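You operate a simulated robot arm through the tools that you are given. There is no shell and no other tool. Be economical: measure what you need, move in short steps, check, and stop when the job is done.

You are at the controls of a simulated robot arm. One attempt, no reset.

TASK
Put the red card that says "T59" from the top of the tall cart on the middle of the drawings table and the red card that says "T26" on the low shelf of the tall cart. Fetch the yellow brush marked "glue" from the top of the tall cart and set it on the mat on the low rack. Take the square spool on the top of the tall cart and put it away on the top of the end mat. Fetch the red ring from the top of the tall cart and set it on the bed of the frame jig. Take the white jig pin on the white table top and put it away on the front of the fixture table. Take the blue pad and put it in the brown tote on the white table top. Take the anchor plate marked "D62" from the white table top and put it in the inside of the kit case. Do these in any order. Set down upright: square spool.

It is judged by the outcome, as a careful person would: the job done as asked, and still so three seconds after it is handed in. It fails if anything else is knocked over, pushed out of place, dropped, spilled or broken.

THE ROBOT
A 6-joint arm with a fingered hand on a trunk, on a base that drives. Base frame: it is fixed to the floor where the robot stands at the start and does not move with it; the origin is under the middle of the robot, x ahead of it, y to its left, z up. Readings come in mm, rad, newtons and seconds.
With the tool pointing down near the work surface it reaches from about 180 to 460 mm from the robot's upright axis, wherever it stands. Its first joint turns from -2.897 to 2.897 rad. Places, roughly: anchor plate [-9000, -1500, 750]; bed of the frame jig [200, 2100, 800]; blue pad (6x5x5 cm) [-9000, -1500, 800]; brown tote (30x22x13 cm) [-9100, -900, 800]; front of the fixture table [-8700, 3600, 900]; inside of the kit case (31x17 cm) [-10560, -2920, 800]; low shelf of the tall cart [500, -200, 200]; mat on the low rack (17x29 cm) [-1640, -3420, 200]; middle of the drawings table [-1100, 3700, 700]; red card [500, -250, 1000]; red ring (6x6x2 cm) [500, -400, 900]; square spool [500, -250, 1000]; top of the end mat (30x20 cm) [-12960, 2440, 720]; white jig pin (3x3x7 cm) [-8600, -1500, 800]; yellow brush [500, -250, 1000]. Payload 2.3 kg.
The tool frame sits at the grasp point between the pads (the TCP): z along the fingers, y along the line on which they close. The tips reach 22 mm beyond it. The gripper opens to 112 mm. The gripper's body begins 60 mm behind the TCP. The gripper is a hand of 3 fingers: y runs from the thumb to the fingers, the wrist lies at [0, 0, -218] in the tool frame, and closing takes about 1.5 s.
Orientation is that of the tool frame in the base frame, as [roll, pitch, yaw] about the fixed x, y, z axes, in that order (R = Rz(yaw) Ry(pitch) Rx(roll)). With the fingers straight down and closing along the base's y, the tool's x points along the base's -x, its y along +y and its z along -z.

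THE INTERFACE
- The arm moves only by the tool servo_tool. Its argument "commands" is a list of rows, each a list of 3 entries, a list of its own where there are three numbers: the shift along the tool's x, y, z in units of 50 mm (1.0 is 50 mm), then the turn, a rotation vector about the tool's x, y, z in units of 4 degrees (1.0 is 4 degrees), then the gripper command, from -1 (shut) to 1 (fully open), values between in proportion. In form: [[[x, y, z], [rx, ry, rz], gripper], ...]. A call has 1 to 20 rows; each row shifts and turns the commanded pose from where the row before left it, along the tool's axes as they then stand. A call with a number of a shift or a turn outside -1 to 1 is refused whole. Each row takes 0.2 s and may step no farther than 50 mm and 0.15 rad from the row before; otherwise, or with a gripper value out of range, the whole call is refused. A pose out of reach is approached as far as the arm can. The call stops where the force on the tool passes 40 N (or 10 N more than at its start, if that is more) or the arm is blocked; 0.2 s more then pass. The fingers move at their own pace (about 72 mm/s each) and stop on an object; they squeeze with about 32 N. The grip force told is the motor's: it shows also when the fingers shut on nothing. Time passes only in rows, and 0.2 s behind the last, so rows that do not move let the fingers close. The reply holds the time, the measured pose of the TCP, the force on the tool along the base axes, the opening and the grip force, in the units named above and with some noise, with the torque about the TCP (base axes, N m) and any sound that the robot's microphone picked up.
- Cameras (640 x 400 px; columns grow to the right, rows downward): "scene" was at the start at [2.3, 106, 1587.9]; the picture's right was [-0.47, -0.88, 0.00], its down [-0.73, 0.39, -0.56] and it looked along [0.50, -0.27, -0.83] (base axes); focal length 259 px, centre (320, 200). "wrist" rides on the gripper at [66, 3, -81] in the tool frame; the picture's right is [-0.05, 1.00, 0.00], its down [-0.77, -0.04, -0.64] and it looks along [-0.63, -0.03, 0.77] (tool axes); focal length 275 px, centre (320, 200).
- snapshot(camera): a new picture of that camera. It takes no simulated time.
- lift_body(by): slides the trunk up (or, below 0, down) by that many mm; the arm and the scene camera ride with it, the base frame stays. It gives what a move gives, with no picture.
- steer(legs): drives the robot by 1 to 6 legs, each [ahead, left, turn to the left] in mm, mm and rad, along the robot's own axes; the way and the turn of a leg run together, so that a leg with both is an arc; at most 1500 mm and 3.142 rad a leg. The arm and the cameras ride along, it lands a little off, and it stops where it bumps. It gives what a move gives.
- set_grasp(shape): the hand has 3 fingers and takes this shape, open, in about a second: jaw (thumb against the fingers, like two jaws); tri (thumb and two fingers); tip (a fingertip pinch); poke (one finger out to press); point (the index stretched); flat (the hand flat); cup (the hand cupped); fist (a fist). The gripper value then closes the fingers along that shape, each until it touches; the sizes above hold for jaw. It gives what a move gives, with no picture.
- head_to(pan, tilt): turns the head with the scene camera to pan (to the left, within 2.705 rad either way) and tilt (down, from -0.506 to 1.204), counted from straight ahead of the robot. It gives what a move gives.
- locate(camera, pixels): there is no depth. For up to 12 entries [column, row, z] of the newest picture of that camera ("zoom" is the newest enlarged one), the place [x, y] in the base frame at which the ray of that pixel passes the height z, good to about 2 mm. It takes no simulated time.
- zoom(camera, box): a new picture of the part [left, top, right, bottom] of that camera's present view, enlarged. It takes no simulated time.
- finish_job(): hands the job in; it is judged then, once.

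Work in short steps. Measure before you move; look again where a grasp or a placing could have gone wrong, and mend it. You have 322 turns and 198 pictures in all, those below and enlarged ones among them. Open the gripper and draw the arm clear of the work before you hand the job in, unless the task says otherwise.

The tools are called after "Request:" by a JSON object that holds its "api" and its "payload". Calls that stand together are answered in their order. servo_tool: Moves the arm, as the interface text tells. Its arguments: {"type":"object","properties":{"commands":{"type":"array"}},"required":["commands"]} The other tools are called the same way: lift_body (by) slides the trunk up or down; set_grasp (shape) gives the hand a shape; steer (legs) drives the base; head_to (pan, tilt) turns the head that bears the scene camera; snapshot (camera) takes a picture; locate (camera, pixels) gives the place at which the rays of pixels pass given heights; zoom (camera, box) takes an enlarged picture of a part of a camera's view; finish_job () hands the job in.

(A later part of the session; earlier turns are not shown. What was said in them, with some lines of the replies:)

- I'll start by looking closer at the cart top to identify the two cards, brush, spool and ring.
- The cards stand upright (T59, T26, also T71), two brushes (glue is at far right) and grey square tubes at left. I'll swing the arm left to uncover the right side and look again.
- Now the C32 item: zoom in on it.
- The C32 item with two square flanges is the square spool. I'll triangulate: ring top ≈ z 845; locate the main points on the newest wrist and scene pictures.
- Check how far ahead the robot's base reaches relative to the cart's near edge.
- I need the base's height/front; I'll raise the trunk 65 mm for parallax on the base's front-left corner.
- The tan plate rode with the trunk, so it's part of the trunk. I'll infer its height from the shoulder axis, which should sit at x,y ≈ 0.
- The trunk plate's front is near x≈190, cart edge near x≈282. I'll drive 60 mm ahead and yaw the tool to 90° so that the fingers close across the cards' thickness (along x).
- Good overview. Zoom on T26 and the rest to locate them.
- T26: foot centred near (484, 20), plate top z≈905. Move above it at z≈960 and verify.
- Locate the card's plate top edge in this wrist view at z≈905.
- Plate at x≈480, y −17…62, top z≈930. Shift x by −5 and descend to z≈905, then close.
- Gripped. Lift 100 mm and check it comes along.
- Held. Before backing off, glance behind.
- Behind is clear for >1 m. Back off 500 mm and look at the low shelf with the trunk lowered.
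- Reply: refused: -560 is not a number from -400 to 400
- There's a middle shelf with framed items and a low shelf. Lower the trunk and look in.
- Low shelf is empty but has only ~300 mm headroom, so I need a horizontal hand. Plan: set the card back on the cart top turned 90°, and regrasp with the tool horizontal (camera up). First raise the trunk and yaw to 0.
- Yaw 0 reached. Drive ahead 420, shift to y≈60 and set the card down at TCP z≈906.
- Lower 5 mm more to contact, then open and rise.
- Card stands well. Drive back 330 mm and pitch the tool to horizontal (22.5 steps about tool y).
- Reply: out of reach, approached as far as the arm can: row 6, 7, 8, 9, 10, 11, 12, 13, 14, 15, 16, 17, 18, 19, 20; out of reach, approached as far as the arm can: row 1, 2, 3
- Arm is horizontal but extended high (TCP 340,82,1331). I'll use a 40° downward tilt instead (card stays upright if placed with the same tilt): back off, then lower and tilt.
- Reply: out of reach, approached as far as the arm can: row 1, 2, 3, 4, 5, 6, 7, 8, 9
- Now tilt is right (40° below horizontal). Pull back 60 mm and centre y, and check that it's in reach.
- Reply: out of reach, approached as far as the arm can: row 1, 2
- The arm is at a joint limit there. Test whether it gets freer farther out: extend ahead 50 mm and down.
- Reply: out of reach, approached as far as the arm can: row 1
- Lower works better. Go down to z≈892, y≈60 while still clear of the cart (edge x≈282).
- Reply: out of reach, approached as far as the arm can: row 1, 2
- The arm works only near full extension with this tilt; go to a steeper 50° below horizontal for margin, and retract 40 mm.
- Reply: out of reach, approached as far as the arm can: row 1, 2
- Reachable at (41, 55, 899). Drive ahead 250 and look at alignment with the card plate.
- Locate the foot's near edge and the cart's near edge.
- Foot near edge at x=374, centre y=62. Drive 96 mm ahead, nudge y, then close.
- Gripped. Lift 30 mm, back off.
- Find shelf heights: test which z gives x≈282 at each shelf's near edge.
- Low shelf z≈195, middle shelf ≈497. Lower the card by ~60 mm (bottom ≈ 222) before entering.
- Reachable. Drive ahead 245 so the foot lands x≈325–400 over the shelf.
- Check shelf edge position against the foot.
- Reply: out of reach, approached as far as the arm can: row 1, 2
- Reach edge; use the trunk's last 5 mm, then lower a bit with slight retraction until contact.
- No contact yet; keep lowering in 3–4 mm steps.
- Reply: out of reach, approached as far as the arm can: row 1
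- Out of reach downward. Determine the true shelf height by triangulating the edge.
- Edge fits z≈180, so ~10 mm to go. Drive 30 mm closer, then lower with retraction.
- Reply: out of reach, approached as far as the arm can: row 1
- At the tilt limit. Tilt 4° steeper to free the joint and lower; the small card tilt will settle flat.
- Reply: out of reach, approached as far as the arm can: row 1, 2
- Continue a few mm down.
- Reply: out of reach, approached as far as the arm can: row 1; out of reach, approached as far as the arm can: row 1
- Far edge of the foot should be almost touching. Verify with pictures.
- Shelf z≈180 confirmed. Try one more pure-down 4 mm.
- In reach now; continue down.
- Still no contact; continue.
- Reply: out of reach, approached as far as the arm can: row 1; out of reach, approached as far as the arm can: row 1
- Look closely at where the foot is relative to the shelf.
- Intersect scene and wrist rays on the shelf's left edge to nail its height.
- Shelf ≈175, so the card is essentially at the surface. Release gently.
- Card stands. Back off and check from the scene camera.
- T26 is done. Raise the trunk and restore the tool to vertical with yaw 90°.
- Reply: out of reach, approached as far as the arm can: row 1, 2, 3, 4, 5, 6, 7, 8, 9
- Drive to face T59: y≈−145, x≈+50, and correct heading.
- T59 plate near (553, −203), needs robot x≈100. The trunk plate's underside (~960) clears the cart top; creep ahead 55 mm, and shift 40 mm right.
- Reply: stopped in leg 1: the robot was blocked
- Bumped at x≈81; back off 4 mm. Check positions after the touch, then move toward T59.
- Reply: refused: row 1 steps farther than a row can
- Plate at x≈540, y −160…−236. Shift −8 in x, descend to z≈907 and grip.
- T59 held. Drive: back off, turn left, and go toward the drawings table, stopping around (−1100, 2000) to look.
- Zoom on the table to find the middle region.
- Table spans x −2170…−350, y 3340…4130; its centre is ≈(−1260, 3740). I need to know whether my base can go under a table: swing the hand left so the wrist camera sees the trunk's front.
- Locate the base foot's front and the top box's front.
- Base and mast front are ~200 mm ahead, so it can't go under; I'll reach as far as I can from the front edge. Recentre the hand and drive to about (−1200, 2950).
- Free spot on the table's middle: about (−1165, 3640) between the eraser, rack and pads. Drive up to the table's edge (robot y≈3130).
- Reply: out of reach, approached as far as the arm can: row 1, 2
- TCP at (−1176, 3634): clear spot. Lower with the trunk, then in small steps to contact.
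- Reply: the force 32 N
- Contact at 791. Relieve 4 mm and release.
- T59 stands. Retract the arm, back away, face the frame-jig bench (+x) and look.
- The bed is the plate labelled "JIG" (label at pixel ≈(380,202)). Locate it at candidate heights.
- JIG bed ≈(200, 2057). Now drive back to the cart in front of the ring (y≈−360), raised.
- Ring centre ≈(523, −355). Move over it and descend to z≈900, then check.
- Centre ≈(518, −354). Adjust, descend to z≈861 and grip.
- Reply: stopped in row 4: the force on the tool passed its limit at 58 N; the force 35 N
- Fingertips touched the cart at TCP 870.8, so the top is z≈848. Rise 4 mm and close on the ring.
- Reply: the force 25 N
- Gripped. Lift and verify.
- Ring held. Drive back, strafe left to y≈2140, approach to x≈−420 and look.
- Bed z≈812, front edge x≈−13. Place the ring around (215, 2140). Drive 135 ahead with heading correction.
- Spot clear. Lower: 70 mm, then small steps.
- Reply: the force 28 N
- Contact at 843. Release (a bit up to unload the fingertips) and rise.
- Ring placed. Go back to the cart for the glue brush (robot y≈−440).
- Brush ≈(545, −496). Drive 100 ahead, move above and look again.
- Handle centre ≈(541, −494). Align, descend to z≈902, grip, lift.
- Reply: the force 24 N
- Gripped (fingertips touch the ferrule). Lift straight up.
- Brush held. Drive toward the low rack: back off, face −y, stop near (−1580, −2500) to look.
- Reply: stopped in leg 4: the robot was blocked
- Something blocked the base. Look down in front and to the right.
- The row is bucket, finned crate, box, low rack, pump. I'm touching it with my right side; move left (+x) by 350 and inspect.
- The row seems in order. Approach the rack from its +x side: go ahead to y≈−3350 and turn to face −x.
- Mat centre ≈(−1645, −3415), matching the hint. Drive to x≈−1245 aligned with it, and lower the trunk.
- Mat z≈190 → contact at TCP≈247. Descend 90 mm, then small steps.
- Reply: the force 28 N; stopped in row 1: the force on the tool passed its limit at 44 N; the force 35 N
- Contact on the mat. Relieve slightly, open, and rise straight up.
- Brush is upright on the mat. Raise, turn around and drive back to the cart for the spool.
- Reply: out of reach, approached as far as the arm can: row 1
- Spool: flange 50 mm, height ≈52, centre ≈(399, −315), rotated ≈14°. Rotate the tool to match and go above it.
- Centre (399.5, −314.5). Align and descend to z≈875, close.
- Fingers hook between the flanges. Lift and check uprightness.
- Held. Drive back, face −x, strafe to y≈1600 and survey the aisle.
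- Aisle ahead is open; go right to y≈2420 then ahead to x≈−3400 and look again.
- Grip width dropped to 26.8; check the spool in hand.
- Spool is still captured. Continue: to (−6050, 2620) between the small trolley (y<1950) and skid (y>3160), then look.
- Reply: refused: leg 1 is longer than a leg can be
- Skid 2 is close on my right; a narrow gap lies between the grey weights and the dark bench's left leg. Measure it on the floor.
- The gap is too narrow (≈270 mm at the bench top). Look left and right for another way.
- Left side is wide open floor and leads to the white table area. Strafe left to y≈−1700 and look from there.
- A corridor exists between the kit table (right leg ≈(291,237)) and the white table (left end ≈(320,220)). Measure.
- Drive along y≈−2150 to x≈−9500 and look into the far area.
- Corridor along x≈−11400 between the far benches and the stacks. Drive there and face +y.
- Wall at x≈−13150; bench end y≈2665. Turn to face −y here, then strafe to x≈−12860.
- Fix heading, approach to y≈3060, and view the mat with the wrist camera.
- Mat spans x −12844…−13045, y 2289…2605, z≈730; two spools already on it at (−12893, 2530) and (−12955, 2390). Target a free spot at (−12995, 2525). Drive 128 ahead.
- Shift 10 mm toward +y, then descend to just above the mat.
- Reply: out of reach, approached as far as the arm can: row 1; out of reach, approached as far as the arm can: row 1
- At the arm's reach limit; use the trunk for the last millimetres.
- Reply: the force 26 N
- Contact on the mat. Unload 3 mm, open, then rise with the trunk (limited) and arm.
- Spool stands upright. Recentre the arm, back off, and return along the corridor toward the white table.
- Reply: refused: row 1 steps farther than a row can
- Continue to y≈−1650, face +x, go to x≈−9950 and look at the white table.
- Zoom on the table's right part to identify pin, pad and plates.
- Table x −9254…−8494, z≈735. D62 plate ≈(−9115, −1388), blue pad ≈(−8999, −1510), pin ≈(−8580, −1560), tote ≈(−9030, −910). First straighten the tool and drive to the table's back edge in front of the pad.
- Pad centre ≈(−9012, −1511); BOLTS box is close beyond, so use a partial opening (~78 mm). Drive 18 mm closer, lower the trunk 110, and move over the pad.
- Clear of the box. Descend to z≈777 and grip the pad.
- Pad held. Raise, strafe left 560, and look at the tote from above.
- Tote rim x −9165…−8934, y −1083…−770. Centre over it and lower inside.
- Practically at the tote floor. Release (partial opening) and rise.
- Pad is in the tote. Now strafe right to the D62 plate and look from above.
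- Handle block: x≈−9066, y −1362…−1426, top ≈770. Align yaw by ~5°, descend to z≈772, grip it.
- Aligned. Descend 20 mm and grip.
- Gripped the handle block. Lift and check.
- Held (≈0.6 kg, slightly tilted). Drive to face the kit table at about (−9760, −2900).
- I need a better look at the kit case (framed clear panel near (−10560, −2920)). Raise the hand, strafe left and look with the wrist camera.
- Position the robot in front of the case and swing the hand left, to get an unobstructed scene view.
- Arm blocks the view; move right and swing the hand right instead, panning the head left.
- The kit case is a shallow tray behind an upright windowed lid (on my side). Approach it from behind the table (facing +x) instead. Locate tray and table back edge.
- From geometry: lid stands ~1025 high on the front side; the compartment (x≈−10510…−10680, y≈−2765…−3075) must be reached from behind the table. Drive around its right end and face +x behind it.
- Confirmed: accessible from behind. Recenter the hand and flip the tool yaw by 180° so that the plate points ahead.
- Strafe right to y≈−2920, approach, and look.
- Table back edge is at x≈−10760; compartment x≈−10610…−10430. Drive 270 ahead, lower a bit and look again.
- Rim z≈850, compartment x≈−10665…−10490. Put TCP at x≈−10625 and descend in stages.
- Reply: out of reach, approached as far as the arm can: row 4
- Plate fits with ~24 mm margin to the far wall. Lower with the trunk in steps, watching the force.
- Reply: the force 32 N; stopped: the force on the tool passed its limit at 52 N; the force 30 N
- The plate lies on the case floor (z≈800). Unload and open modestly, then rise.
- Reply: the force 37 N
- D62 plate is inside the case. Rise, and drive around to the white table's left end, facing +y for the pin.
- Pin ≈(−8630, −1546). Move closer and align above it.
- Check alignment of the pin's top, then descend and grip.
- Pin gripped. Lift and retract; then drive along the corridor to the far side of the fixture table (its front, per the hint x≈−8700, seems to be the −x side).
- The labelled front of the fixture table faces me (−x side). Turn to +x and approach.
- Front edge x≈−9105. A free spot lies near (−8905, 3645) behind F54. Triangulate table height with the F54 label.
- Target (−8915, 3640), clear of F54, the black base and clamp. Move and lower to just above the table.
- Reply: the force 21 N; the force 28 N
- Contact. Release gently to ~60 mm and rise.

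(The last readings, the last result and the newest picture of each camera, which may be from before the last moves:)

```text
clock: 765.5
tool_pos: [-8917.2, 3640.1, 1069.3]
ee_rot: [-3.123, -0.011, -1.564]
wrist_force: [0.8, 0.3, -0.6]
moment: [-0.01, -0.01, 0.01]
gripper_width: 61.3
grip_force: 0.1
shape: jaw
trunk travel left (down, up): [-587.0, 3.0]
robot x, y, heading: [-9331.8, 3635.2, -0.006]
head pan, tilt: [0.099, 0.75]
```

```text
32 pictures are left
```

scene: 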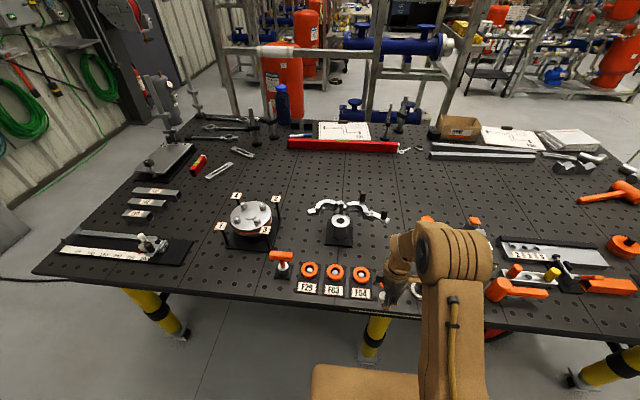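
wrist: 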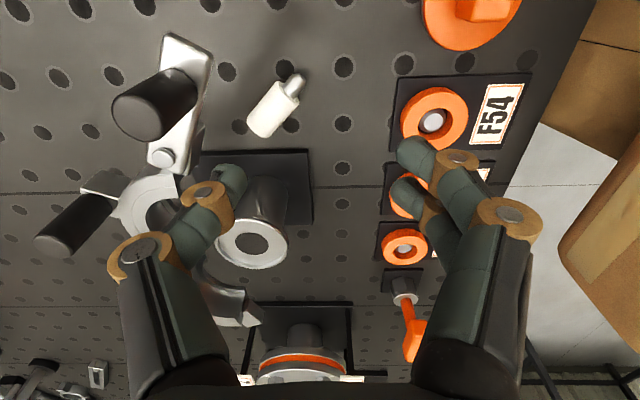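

The pin seems to stand on a narrow stem and may be leaning. Zoom.

Request:
{"api": "zoom", "payload": {"camera": "wrist", "box": [210, 40, 350, 170]}}

Request:
{"api": "zoom", "payload": {"camera": "scene", "box": [300, 200, 460, 320]}}

```text
3.08 times, centred on (280, 105) of wrist
```

zoom: 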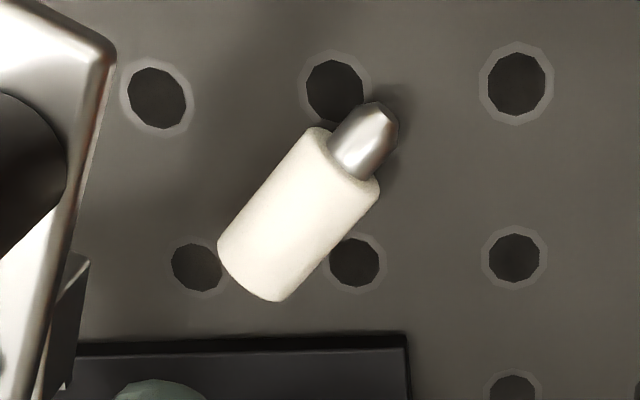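

```text
3.33 times, centred on (380, 260) of scene
```

zoom: 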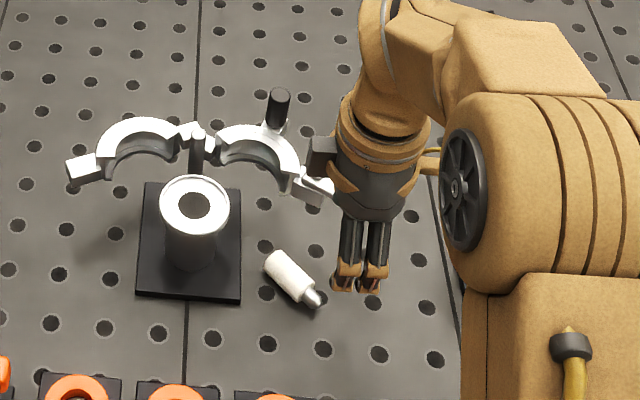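

The pin came to rest lying on the table's front area, stable (only the spool needed to be upright). Open, back away and confirm it stays put.

Request:
{"api": "servo_tool", "payload": {"commands": [[[0, 0.4, -0.4], [0, 0, 0], 1], [[0, 0.6, 0], [0, 0, 0], 1], [[0, 0, 0], [0, 0, 0], 1]]}}

Request:
{"api": "steer", "payload": {"legs": [[-350, 0, 0]]}}

Request:
{"api": "head_to", "payload": {"pan": 0.1, "tilt": 0.65}}

Request:
{"api": "zoom", "payload": {"camera": "scene", "box": [240, 150, 460, 290]}}

```text
clock: 766.3
tool_pos: [-8967.2, 3640.4, 1088.7]
ee_rot: [-3.122, -0.012, -1.566]
wrist_force: [0.3, 0.8, 0.3]
moment: [0.01, 0.02, 0.02]
gripper_width: 111.7
grip_force: 0.0
shape: jaw
trunk travel left (down, up): [-587.0, 3.0]
robot x, y, heading: [-9327.7, 3635.0, -0.004]
head pan, tilt: [0.099, 0.75]
```

```text
clock: 768.6
tool_pos: [-9314.8, 3641.5, 1088.5]
ee_rot: [-3.122, -0.009, -1.559]
wrist_force: [-0.1, 0.6, 0.2]
moment: [-0.03, 0.0, -0.01]
gripper_width: 111.7
grip_force: 0.1
shape: jaw
trunk travel left (down, up): [-587.0, 3.0]
robot x, y, heading: [-9678.4, 3637.6, 0.002]
head pan, tilt: [0.099, 0.75]
```

```text
clock: 769.2
tool_pos: [-9314.5, 3642.1, 1090.7]
ee_rot: [-3.121, -0.01, -1.56]
wrist_force: [0.1, -0.1, -0.4]
moment: [-0.02, 0.03, -0.02]
gripper_width: 111.8
grip_force: 0.0
shape: jaw
trunk travel left (down, up): [-587.0, 3.0]
robot x, y, heading: [-9673.3, 3636.1, 0.004]
head pan, tilt: [0.099, 0.649]
```

```text
2.86 times, centred on (350, 220) of scene
```

zoom: 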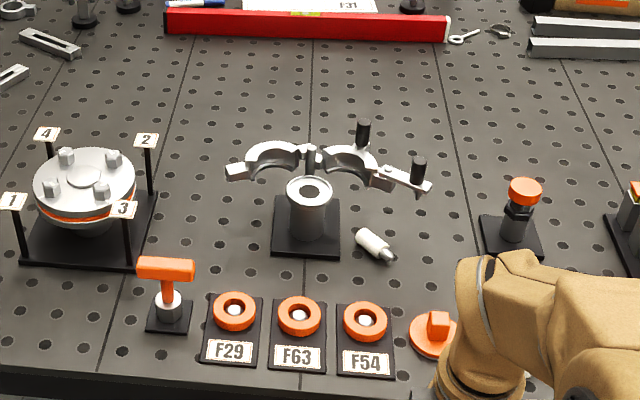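

The pin is at rest on the front of the table, nothing around it moved, and the gripper is open and clear. Handing in.

Request:
{"api": "finish_job", "payload": {}}

```text
The job is handed in.
```

I handed the job in with all eight items at their destinations, but I can't be sure my base left everything else in place.

- **Bumps while driving:**
  - The base touched the tall cart once and one of the items beside the low rack once. In the pictures afterwards everything looked in place, but I had no exact earlier position for the rack-side items to compare against.
  - My fingers also pushed against the kit case wall when I let go of the D62 plate. The plate is flat inside.
- **White jig pin:** it is on the front of the fixture table, but lying on its side. It tipped over on the perforated top when I released it, and it hasn't moved since.
- **Square spool:** it was standing upright on the end mat when I left it.
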